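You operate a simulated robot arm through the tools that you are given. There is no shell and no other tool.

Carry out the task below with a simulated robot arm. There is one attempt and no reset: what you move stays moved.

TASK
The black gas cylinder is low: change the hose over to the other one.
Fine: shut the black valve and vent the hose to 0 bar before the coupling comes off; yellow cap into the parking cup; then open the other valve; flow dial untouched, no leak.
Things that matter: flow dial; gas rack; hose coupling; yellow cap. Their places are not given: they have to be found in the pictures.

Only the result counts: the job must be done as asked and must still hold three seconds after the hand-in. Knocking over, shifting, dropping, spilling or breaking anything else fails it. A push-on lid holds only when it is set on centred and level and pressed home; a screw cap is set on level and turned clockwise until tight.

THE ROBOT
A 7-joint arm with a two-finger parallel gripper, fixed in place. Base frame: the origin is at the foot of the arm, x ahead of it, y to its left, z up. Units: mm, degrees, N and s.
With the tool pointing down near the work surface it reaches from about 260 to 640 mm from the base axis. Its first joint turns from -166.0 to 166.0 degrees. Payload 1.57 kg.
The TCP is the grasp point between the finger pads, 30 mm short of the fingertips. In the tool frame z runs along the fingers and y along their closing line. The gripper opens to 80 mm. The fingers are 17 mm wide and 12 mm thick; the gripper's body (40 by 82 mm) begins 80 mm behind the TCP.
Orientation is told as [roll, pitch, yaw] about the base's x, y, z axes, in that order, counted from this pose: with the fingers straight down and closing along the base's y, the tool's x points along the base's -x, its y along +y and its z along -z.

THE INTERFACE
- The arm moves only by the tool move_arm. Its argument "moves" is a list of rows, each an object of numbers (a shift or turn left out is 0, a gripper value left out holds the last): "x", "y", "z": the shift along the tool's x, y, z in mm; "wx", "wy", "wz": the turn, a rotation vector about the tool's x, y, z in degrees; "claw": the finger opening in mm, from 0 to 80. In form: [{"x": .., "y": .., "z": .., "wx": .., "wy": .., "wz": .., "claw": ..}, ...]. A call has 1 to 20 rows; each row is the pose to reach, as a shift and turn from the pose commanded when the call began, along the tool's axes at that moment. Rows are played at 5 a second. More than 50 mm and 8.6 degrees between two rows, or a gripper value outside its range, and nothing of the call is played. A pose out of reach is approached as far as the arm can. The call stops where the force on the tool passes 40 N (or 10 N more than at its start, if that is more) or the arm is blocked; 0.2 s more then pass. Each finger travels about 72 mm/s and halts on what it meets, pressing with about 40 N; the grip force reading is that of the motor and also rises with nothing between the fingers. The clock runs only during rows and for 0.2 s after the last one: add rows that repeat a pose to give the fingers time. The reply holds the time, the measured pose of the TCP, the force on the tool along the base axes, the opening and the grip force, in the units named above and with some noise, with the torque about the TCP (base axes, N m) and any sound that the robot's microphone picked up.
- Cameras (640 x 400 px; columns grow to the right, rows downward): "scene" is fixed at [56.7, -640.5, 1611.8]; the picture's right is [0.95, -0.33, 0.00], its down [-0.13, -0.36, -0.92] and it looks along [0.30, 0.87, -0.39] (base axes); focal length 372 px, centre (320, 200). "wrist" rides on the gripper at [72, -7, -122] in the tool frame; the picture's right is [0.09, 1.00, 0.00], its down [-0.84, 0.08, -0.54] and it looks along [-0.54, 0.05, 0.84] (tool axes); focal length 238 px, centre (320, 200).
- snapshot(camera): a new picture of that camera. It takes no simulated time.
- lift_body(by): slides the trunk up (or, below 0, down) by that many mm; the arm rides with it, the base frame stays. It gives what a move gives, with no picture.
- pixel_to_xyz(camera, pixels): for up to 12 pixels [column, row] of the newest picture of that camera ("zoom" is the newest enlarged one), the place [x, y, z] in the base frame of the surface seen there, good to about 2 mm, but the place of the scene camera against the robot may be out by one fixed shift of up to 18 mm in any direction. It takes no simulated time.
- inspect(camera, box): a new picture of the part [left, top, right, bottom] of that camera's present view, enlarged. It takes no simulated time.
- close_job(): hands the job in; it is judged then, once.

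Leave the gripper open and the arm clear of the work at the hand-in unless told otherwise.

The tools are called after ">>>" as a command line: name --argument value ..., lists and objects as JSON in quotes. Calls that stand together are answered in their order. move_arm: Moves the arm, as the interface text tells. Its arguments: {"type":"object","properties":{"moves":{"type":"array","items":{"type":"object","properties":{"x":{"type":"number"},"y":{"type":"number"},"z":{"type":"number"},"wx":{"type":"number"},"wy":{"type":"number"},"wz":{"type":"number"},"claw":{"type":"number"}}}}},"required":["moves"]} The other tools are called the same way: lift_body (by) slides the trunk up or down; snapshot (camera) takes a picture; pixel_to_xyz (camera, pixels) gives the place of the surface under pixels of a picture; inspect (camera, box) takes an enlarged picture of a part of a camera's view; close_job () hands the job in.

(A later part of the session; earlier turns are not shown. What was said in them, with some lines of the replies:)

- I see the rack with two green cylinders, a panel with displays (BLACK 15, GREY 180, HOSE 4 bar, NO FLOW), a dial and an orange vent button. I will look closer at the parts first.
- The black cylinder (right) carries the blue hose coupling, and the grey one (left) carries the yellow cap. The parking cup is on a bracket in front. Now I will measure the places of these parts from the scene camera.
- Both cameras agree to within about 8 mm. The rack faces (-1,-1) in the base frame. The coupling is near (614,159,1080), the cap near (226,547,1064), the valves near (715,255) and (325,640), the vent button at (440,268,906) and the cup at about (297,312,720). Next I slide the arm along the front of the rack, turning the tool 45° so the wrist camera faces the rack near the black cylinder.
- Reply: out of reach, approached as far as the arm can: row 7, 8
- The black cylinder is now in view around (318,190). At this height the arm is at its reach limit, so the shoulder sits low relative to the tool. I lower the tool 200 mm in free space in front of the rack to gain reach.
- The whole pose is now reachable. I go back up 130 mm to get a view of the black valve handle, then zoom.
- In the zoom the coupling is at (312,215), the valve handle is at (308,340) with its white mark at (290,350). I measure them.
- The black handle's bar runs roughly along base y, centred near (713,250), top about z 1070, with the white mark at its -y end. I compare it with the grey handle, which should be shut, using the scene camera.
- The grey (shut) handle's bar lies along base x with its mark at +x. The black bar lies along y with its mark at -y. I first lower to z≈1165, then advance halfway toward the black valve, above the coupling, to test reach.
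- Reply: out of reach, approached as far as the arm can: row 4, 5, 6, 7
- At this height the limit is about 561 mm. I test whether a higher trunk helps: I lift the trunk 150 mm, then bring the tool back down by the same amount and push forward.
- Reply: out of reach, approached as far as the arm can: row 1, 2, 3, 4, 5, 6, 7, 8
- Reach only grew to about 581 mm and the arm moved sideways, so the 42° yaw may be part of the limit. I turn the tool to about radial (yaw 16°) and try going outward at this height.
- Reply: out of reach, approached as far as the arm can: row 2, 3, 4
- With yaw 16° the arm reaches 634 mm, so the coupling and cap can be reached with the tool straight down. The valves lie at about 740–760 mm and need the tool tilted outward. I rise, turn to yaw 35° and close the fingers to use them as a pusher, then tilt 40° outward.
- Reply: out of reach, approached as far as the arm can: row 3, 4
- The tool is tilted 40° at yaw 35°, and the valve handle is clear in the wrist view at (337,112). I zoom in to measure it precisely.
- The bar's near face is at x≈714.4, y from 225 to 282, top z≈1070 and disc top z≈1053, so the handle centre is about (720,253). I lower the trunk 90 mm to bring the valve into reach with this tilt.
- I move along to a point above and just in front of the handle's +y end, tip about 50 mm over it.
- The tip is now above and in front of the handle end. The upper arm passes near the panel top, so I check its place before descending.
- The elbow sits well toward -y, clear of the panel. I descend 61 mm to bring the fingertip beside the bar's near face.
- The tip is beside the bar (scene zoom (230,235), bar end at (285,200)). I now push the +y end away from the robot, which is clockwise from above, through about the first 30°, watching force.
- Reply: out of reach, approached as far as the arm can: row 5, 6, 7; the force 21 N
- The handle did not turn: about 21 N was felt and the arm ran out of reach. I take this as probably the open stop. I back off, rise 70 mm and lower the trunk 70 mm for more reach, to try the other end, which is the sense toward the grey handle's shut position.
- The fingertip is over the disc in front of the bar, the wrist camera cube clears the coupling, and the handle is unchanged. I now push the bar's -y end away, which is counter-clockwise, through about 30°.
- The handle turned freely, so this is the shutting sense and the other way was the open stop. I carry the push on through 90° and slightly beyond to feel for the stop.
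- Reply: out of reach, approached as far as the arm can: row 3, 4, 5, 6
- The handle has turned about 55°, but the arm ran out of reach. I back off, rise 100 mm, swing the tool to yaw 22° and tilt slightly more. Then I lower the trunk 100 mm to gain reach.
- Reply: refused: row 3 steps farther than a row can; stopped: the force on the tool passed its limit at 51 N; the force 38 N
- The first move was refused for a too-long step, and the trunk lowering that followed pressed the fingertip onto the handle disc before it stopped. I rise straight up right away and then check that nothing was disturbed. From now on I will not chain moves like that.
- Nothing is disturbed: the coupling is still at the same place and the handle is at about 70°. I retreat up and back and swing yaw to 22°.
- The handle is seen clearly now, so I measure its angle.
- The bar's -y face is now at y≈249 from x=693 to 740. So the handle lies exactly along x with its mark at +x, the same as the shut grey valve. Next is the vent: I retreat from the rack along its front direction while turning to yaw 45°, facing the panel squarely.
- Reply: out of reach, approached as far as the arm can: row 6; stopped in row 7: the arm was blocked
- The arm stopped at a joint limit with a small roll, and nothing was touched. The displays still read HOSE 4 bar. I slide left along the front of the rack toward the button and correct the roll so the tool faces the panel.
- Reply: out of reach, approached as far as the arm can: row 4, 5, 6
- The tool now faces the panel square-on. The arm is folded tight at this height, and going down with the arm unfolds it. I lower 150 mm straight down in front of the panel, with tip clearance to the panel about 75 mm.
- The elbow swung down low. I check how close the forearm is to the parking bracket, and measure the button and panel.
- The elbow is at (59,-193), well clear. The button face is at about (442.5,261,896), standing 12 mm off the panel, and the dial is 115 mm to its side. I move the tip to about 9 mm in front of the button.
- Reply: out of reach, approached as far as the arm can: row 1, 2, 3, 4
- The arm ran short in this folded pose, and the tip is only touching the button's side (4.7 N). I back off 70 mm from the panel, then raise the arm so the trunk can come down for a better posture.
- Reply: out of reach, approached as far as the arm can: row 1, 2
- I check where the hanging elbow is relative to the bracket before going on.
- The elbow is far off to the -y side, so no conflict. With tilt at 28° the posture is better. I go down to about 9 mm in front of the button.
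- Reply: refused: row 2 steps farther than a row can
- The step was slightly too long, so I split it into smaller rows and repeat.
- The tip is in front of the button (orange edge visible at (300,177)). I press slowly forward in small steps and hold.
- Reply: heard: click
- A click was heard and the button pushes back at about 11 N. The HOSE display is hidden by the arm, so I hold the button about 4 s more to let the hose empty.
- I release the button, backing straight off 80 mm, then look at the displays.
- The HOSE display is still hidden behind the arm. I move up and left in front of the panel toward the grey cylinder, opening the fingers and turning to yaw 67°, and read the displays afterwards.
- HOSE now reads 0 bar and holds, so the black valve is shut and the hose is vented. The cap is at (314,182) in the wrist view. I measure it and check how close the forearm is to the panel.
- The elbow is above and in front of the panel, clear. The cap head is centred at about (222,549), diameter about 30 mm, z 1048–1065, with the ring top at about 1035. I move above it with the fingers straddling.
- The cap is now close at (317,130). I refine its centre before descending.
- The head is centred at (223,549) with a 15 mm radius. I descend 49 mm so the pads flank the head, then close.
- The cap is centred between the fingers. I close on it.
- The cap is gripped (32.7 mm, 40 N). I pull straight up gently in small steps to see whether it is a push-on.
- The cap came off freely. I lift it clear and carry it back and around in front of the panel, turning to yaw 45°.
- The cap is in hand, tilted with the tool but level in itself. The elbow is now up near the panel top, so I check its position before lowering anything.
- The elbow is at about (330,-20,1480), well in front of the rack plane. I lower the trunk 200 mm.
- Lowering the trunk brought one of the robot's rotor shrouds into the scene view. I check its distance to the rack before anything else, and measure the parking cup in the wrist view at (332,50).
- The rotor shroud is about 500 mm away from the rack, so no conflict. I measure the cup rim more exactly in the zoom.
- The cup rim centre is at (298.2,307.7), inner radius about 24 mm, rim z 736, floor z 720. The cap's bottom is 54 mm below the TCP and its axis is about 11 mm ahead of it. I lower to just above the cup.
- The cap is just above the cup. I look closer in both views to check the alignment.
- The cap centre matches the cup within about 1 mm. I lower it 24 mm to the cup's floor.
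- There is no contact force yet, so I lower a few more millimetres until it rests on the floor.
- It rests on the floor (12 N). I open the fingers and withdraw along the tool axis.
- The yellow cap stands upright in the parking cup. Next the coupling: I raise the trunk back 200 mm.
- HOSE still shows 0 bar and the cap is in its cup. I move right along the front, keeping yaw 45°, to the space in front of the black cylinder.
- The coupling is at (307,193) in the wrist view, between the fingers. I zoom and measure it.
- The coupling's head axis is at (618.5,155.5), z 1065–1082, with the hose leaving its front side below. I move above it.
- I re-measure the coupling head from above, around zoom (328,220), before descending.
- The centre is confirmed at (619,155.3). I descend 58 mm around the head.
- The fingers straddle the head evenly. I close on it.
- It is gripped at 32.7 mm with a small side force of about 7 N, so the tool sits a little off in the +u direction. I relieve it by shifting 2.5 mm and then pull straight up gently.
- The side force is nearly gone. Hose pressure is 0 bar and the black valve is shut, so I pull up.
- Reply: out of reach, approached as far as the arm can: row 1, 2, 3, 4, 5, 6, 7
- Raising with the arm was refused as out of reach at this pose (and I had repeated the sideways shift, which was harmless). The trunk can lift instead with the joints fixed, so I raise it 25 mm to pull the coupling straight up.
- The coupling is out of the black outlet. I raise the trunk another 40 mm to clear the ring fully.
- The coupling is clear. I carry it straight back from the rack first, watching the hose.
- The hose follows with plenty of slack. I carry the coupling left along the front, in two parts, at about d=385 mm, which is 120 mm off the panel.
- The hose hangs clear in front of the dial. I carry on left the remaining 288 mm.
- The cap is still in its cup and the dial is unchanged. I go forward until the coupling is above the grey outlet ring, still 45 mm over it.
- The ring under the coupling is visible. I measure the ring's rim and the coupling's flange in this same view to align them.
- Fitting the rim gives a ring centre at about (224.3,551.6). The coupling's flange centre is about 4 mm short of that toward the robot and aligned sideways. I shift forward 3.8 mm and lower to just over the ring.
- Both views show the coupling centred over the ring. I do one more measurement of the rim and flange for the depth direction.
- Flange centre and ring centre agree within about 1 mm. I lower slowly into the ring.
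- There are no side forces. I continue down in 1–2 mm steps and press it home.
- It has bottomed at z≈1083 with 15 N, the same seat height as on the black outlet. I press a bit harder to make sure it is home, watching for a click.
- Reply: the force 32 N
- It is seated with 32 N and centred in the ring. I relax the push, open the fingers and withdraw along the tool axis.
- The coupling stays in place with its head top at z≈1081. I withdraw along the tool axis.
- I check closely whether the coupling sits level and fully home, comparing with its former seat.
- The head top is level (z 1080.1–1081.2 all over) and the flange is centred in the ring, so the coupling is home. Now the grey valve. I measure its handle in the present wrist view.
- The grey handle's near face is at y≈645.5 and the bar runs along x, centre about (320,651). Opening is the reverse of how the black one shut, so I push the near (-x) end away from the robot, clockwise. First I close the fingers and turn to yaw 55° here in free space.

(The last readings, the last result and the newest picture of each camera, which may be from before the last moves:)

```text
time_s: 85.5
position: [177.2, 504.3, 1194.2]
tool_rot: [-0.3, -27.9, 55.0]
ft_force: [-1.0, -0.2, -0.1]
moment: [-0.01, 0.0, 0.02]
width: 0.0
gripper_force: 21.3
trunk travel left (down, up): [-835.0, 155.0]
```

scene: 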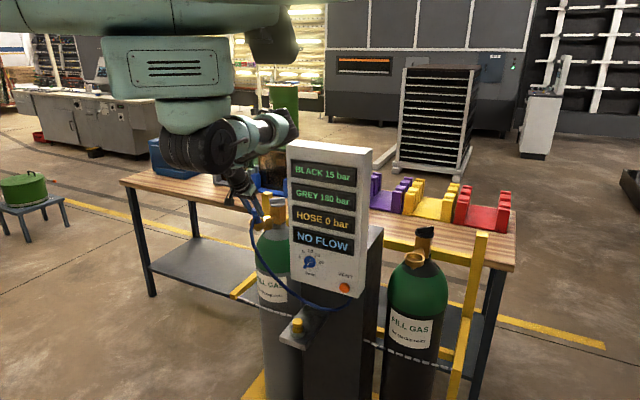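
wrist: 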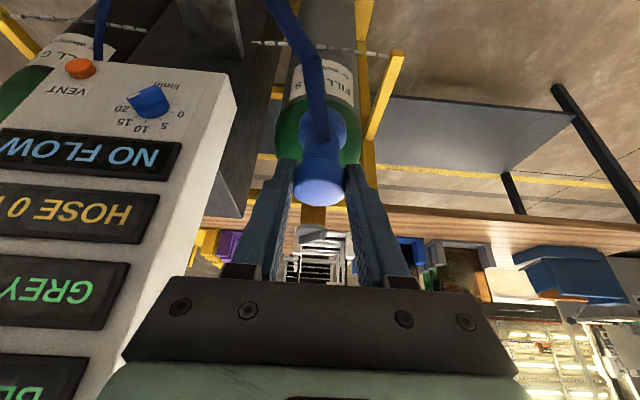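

Now I tilt 10° more outward to 38°.

>>> move_arm --moves '[{"wy": -5}, {"wy": -10}, {"wy": -10}]'

>>> inspect --camera "wrist" --box '[270, 60, 370, 160]'

```text
time_s: 86.3
position: [175.1, 504.4, 1195.4]
tool_rot: [-0.2, -38.1, 55.0]
ft_force: [-0.3, -0.5, 0.4]
moment: [-0.02, -0.02, 0.02]
width: 0.0
gripper_force: 21.3
trunk travel left (down, up): [-835.0, 155.0]
```

```text
4.00 times, centred on (320, 110) of wrist
```

zoom: 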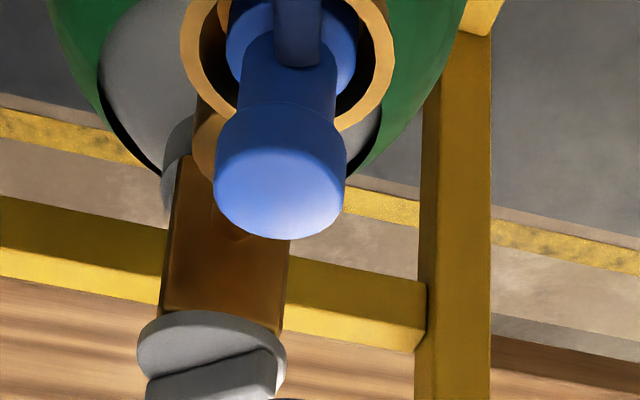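

I move the tip over to a point in front of the grey handle's near end, 60 mm above it.

>>> move_arm --moves '[{"x": -23.3, "y": -9.3, "z": 31.1}, {"x": -46.5, "y": -18.5, "z": 62.3}, {"x": -69.8, "y": -27.8, "z": 93.4}, {"x": -93, "y": -37, "z": 124.5}, {"x": -93, "y": -37, "z": 124.5}]'

>>> inspect --camera "wrist" --box '[220, 40, 420, 190]'

>>> pixel_to_xyz --camera "zoom" --pixels '[[240, 150], [260, 180], [290, 200], [220, 180], [320, 220]]'

>>> snapshot --camera "scene"

```text
time_s: 87.5
position: [294.7, 606.1, 1153.1]
tool_rot: [-0.4, -38.0, 54.9]
ft_force: [0.0, -0.1, -0.3]
moment: [0.02, -0.04, 0.0]
width: 0.1
gripper_force: 20.9
trunk travel left (down, up): [-835.0, 155.0]
```

```text
2.67 times, centred on (320, 115) of wrist
```

zoom: 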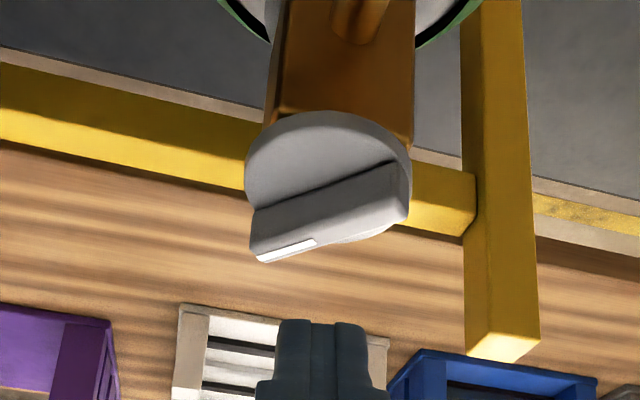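

```text
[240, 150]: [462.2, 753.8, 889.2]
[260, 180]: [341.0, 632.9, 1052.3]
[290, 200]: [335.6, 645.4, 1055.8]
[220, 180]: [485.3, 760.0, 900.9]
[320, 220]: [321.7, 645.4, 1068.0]
```

```text
taken
```

scene: 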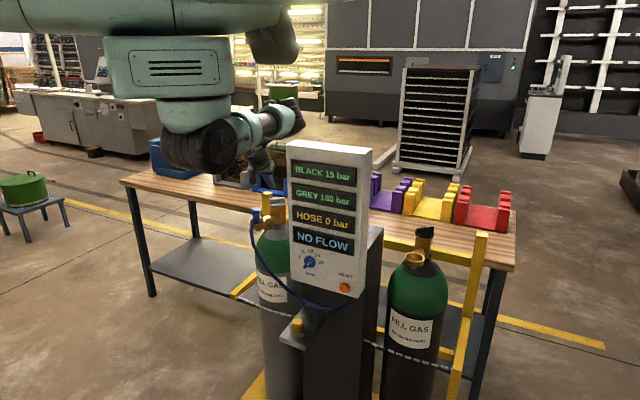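

I measure the bar ends in this closer view.

>>> inspect --camera "wrist" --box '[280, 70, 380, 145]'

>>> pixel_to_xyz --camera "zoom" --pixels '[[210, 325], [260, 310], [320, 300], [400, 270], [480, 240], [500, 200], [490, 160], [450, 180], [400, 200], [300, 240], [230, 280], [530, 200]]'

```text
5.33 times, centred on (330, 108) of wrist
```

zoom: 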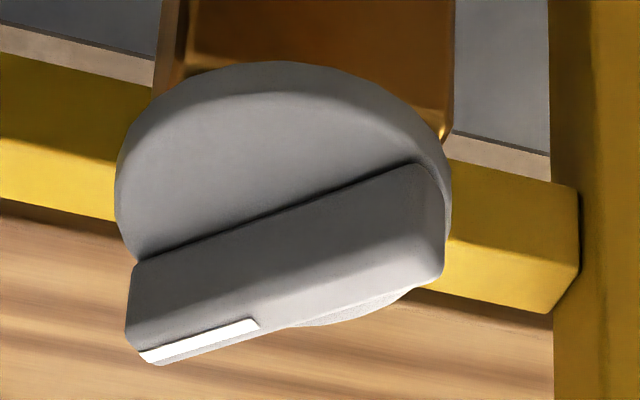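

```text
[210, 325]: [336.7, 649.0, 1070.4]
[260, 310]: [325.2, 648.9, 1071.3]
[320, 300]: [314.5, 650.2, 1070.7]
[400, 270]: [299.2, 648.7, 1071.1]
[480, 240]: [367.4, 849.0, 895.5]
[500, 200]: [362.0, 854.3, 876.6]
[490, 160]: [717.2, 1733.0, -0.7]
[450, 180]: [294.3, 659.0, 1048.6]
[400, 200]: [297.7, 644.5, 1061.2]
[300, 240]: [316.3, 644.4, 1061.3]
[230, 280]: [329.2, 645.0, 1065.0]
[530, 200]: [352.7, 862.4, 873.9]
```

The bar's centre is (319.5,650.5) and its top is at z 1071. The tip hangs at about (305,621), clear in front of it. I lower the trunk 68 mm to bring the tip to bar height.

>>> lift_body --by -68

>>> inspect --camera "scene" --box '[220, 170, 310, 250]'

>>> inspect --camera "wrist" --box '[220, 40, 420, 190]'

```text
time_s: 88.6
position: [294.6, 607.6, 1085.1]
tool_rot: [-0.5, -37.9, 55.0]
ft_force: [1.2, 0.1, -0.7]
moment: [0.02, 0.0, 0.0]
width: 0.0
gripper_force: 21.2
trunk travel left (down, up): [-767.0, 223.0]
```

```text
5.00 times, centred on (265, 210) of scene
```

zoom: 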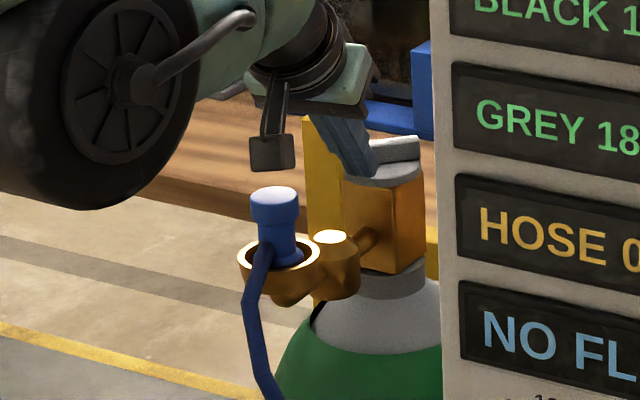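

```text
2.67 times, centred on (320, 115) of wrist
```

zoom: 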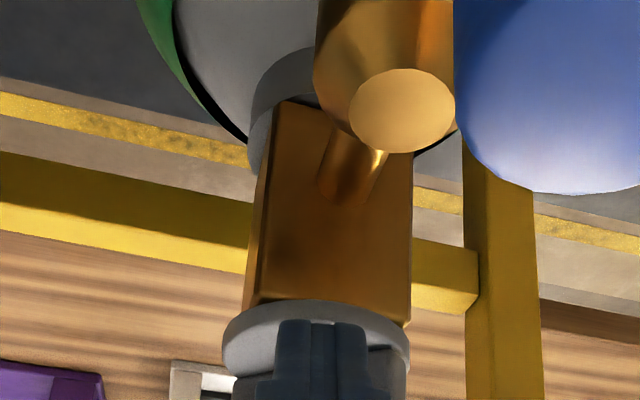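

The tip is at bar height in front of the disc and clear of the coupling. I push the near (-x) end away, through the first 30–40°.

>>> move_arm --moves '[{"x": 2.2, "y": 8, "z": -1.7}, {"x": -4.5, "y": 8.5, "z": 3.5}, {"x": -7.2, "y": 16.6, "z": 5.7}, {"x": -9.8, "y": 20, "z": 7.7}, {"x": -12.5, "y": 23, "z": 9.7}, {"x": -12.5, "y": 23, "z": 9.7}]'

>>> inspect --camera "scene" --box '[220, 170, 310, 250]'

>>> inspect --camera "wrist" --box '[220, 40, 420, 190]'

```text
time_s: 90.0
position: [284.5, 632.9, 1084.5]
tool_rot: [-0.3, -37.9, 55.0]
ft_force: [-0.4, -0.8, 0.0]
moment: [-0.03, -0.03, -0.01]
width: 0.1
gripper_force: 21.4
trunk travel left (down, up): [-767.0, 223.0]
```

```text
5.00 times, centred on (265, 210) of scene
```

zoom: 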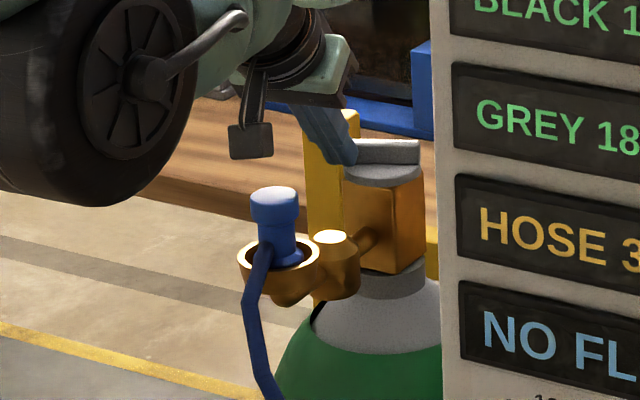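

```text
2.67 times, centred on (320, 115) of wrist
```

zoom: 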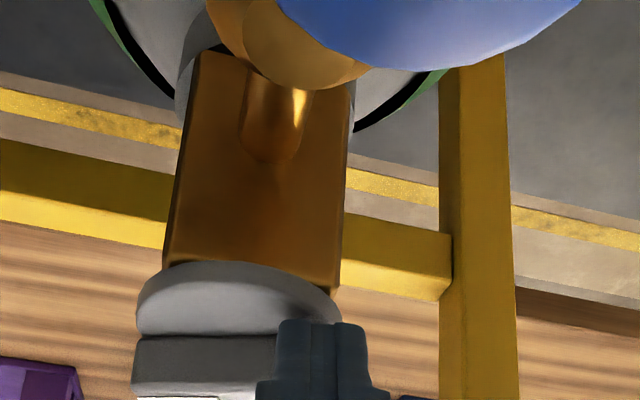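

The handle is turning and HOSE is rising (it shows 3…), with no hiss reported. I continue to 90° and on until the stop.

>>> move_arm --moves '[{"x": -3.6, "y": 3.4, "z": 2.8}, {"x": -7.2, "y": 6.7, "z": 5.6}, {"x": -11.5, "y": 8.9, "z": 9}, {"x": -16.7, "y": 8.9, "z": 13.1}, {"x": -20.1, "y": 4.6, "z": 15.7}, {"x": -21.9, "y": 1.3, "z": 17.1}, {"x": -21.9, "y": 1.3, "z": 17.1}]'

>>> inspect --camera "scene" --box '[220, 150, 380, 270]'

>>> inspect --camera "wrist" --box '[220, 40, 420, 190]'

```text
time_s: 91.6
position: [295.9, 655.9, 1085.7]
tool_rot: [-0.2, -37.9, 55.1]
ft_force: [-10.5, -3.3, 1.1]
moment: [-0.02, 0.16, 0.09]
width: 0.0
gripper_force: 21.5
trunk travel left (down, up): [-767.0, 223.0]
```

```text
3.33 times, centred on (300, 210) of scene
```

zoom: 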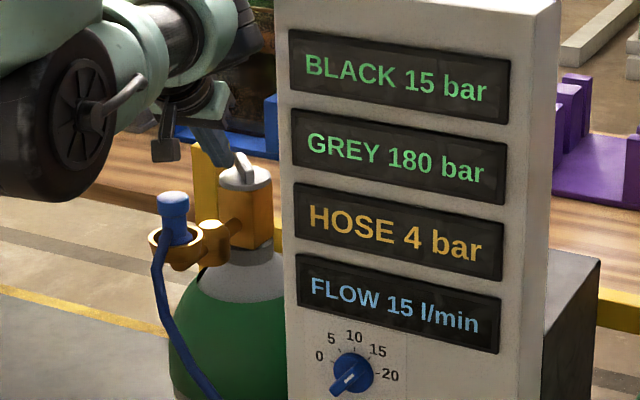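

```text
2.67 times, centred on (320, 115) of wrist
```

zoom: 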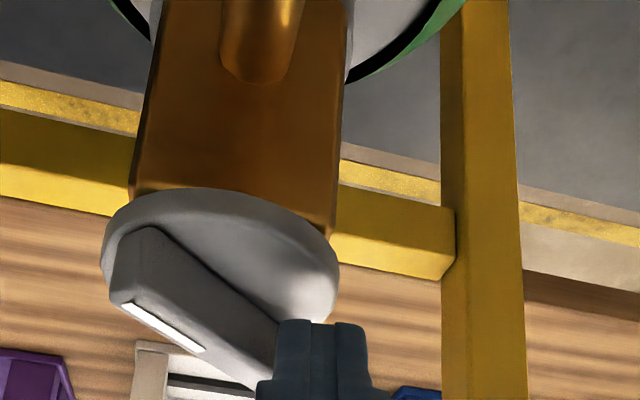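

HOSE 4 bar, FLOW 15 l/min, and the handle is against its stop (11 N). I back the finger off sideways and rise 40 mm with the arm.

>>> move_arm --moves '[{"x": 4.5, "y": 8.2, "z": -3.5}, {"x": -8, "y": 8.2, "z": -19}, {"x": -20, "y": 8.2, "z": -35}, {"x": -20, "y": 8.2, "z": -35}]'

>>> inspect --camera "scene" --box '[220, 150, 380, 270]'

```text
time_s: 92.6
position: [290.8, 657.1, 1124.3]
tool_rot: [-0.4, -37.9, 54.9]
ft_force: [-0.2, -0.4, -0.6]
moment: [0.01, 0.01, 0.03]
width: 0.0
gripper_force: 21.1
trunk travel left (down, up): [-767.0, 223.0]
```

```text
3.33 times, centred on (300, 210) of scene
```

zoom: 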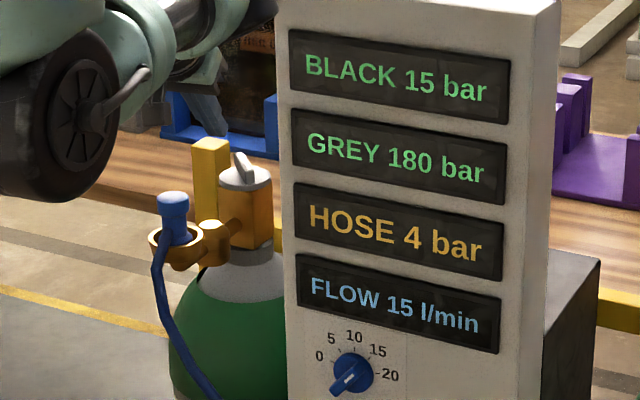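

The finger is clear and the readings hold. I raise the trunk 80 mm before retreating over the coupling.

>>> lift_body --by 80

```text
time_s: 93.7
position: [290.4, 657.2, 1203.9]
tool_rot: [-0.3, -37.9, 54.9]
ft_force: [0.6, 0.0, -0.2]
moment: [0.04, 0.03, 0.02]
width: 0.0
gripper_force: 21.2
trunk travel left (down, up): [-847.0, 143.0]
```

Now I retreat 230 mm back from the rack and open the gripper.

>>> move_arm --moves '[{"x": 36.2, "z": -28.3, "claw": 20}, {"x": 72.5, "z": -56.7, "claw": 40}, {"x": 108.7, "z": -85, "claw": 60}, {"x": 145, "z": -113.3, "claw": 80}, {"x": 181.2, "z": -141.7, "claw": 80}, {"x": 181.2, "z": -141.7, "claw": 80}]'

>>> snapshot --camera "scene"

>>> snapshot --camera "wrist"

>>> inspect --camera "scene" --box '[220, 190, 460, 350]'

```text
time_s: 95.1
position: [159.4, 468.0, 1205.8]
tool_rot: [-0.3, -37.8, 54.9]
ft_force: [0.0, -0.8, -0.2]
moment: [-0.03, -0.03, 0.02]
width: 79.9
gripper_force: 0.1
trunk travel left (down, up): [-847.0, 143.0]
```

```text
taken
```

scene: 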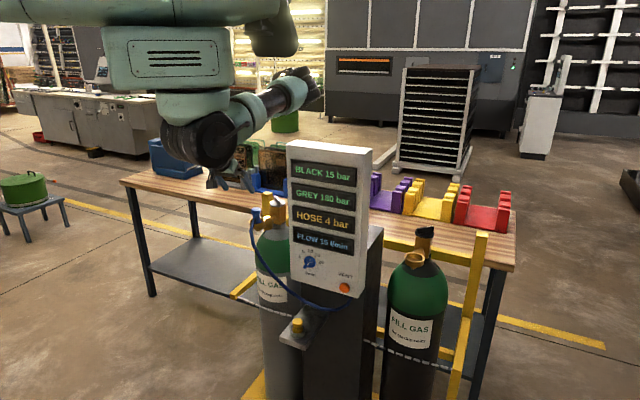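

```text
taken
```

wrist: 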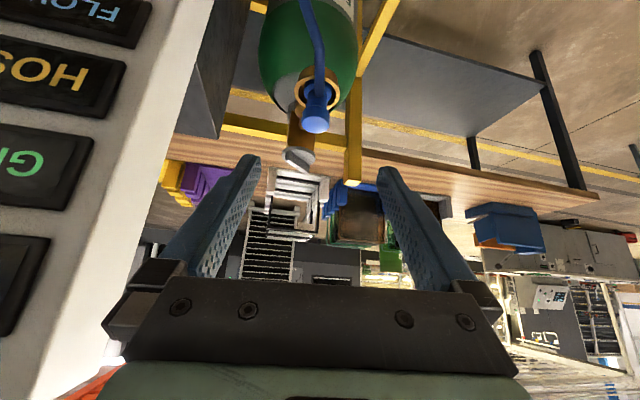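

```text
2.50 times, centred on (340, 270) of scene
```

zoom: 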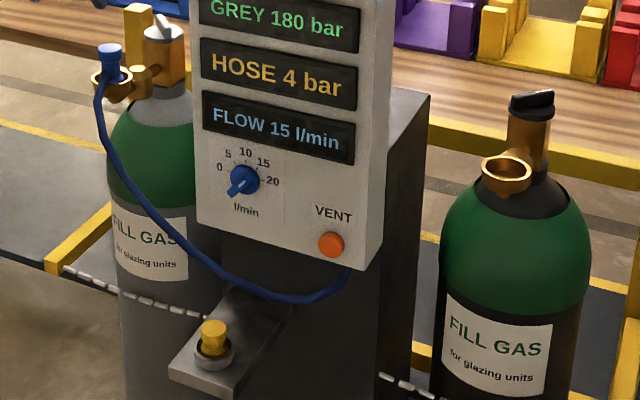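

Everything reads right: HOSE 4 bar, FLOW 15 l/min, black handle shut, cap in the cup, dial pointer unchanged, arm clear and gripper open. I wait about 2 s to confirm it holds.

>>> move_arm --moves '[{"z": -5}, {"z": -10}, {"z": -10}, {"z": -10}, {"z": -10}, {"z": -10}, {"z": -10}, {"z": -10}, {"z": -10}, {"z": -10}]'

>>> inspect --camera "scene" --box '[220, 150, 460, 350]'

```text
time_s: 97.3
position: [155.1, 463.6, 1214.3]
tool_rot: [-0.4, -37.9, 55.1]
ft_force: [-0.3, 0.1, 0.1]
moment: [-0.03, 0.01, 0.02]
width: 80.1
gripper_force: 0.1
trunk travel left (down, up): [-847.0, 143.0]
```

```text
2.00 times, centred on (340, 250) of scene
```

zoom: 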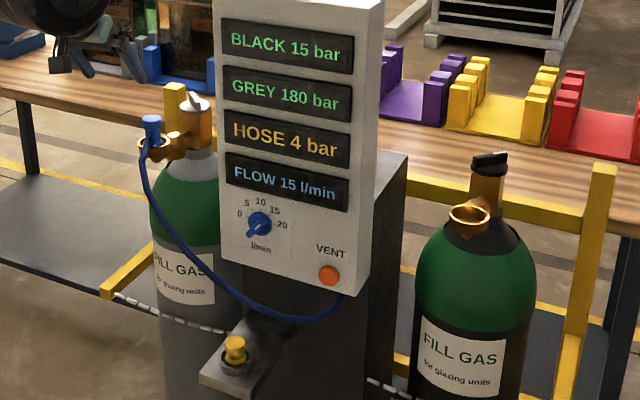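

The readings are steady with no leak sound, so I hand the job in.

>>> close_job

```text
The job is handed in.
```

The hose is now on the grey cylinder and the job is handed in; I have not seen the verdict. At the last look, about 5 s after I opened the grey valve, the panel read HOSE 4 bar and FLOW 15 l/min, steady, and no leak was heard.

- **Black valve:** shut before anything came off. The hose was vented, and the panel read 0 bar before I lifted the coupling.
- **Yellow cap:** standing upright in the parking cup.
- **Coupling:** pressed into the grey outlet with 32 N. Its top measured level and it sits centred in the ring.
- **Grey valve:** turned to its open stop.
- **Flow dial:** not touched, and its pointer looks the same as at the start.

While I was shutting the black valve, a trunk move pressed the fingertip onto the handle with about 51 N before it stopped. I backed off, and the pictures showed nothing shifted or damaged. The handle was in its shut position afterwards.

The gripper is open and the arm is clear of the rack.
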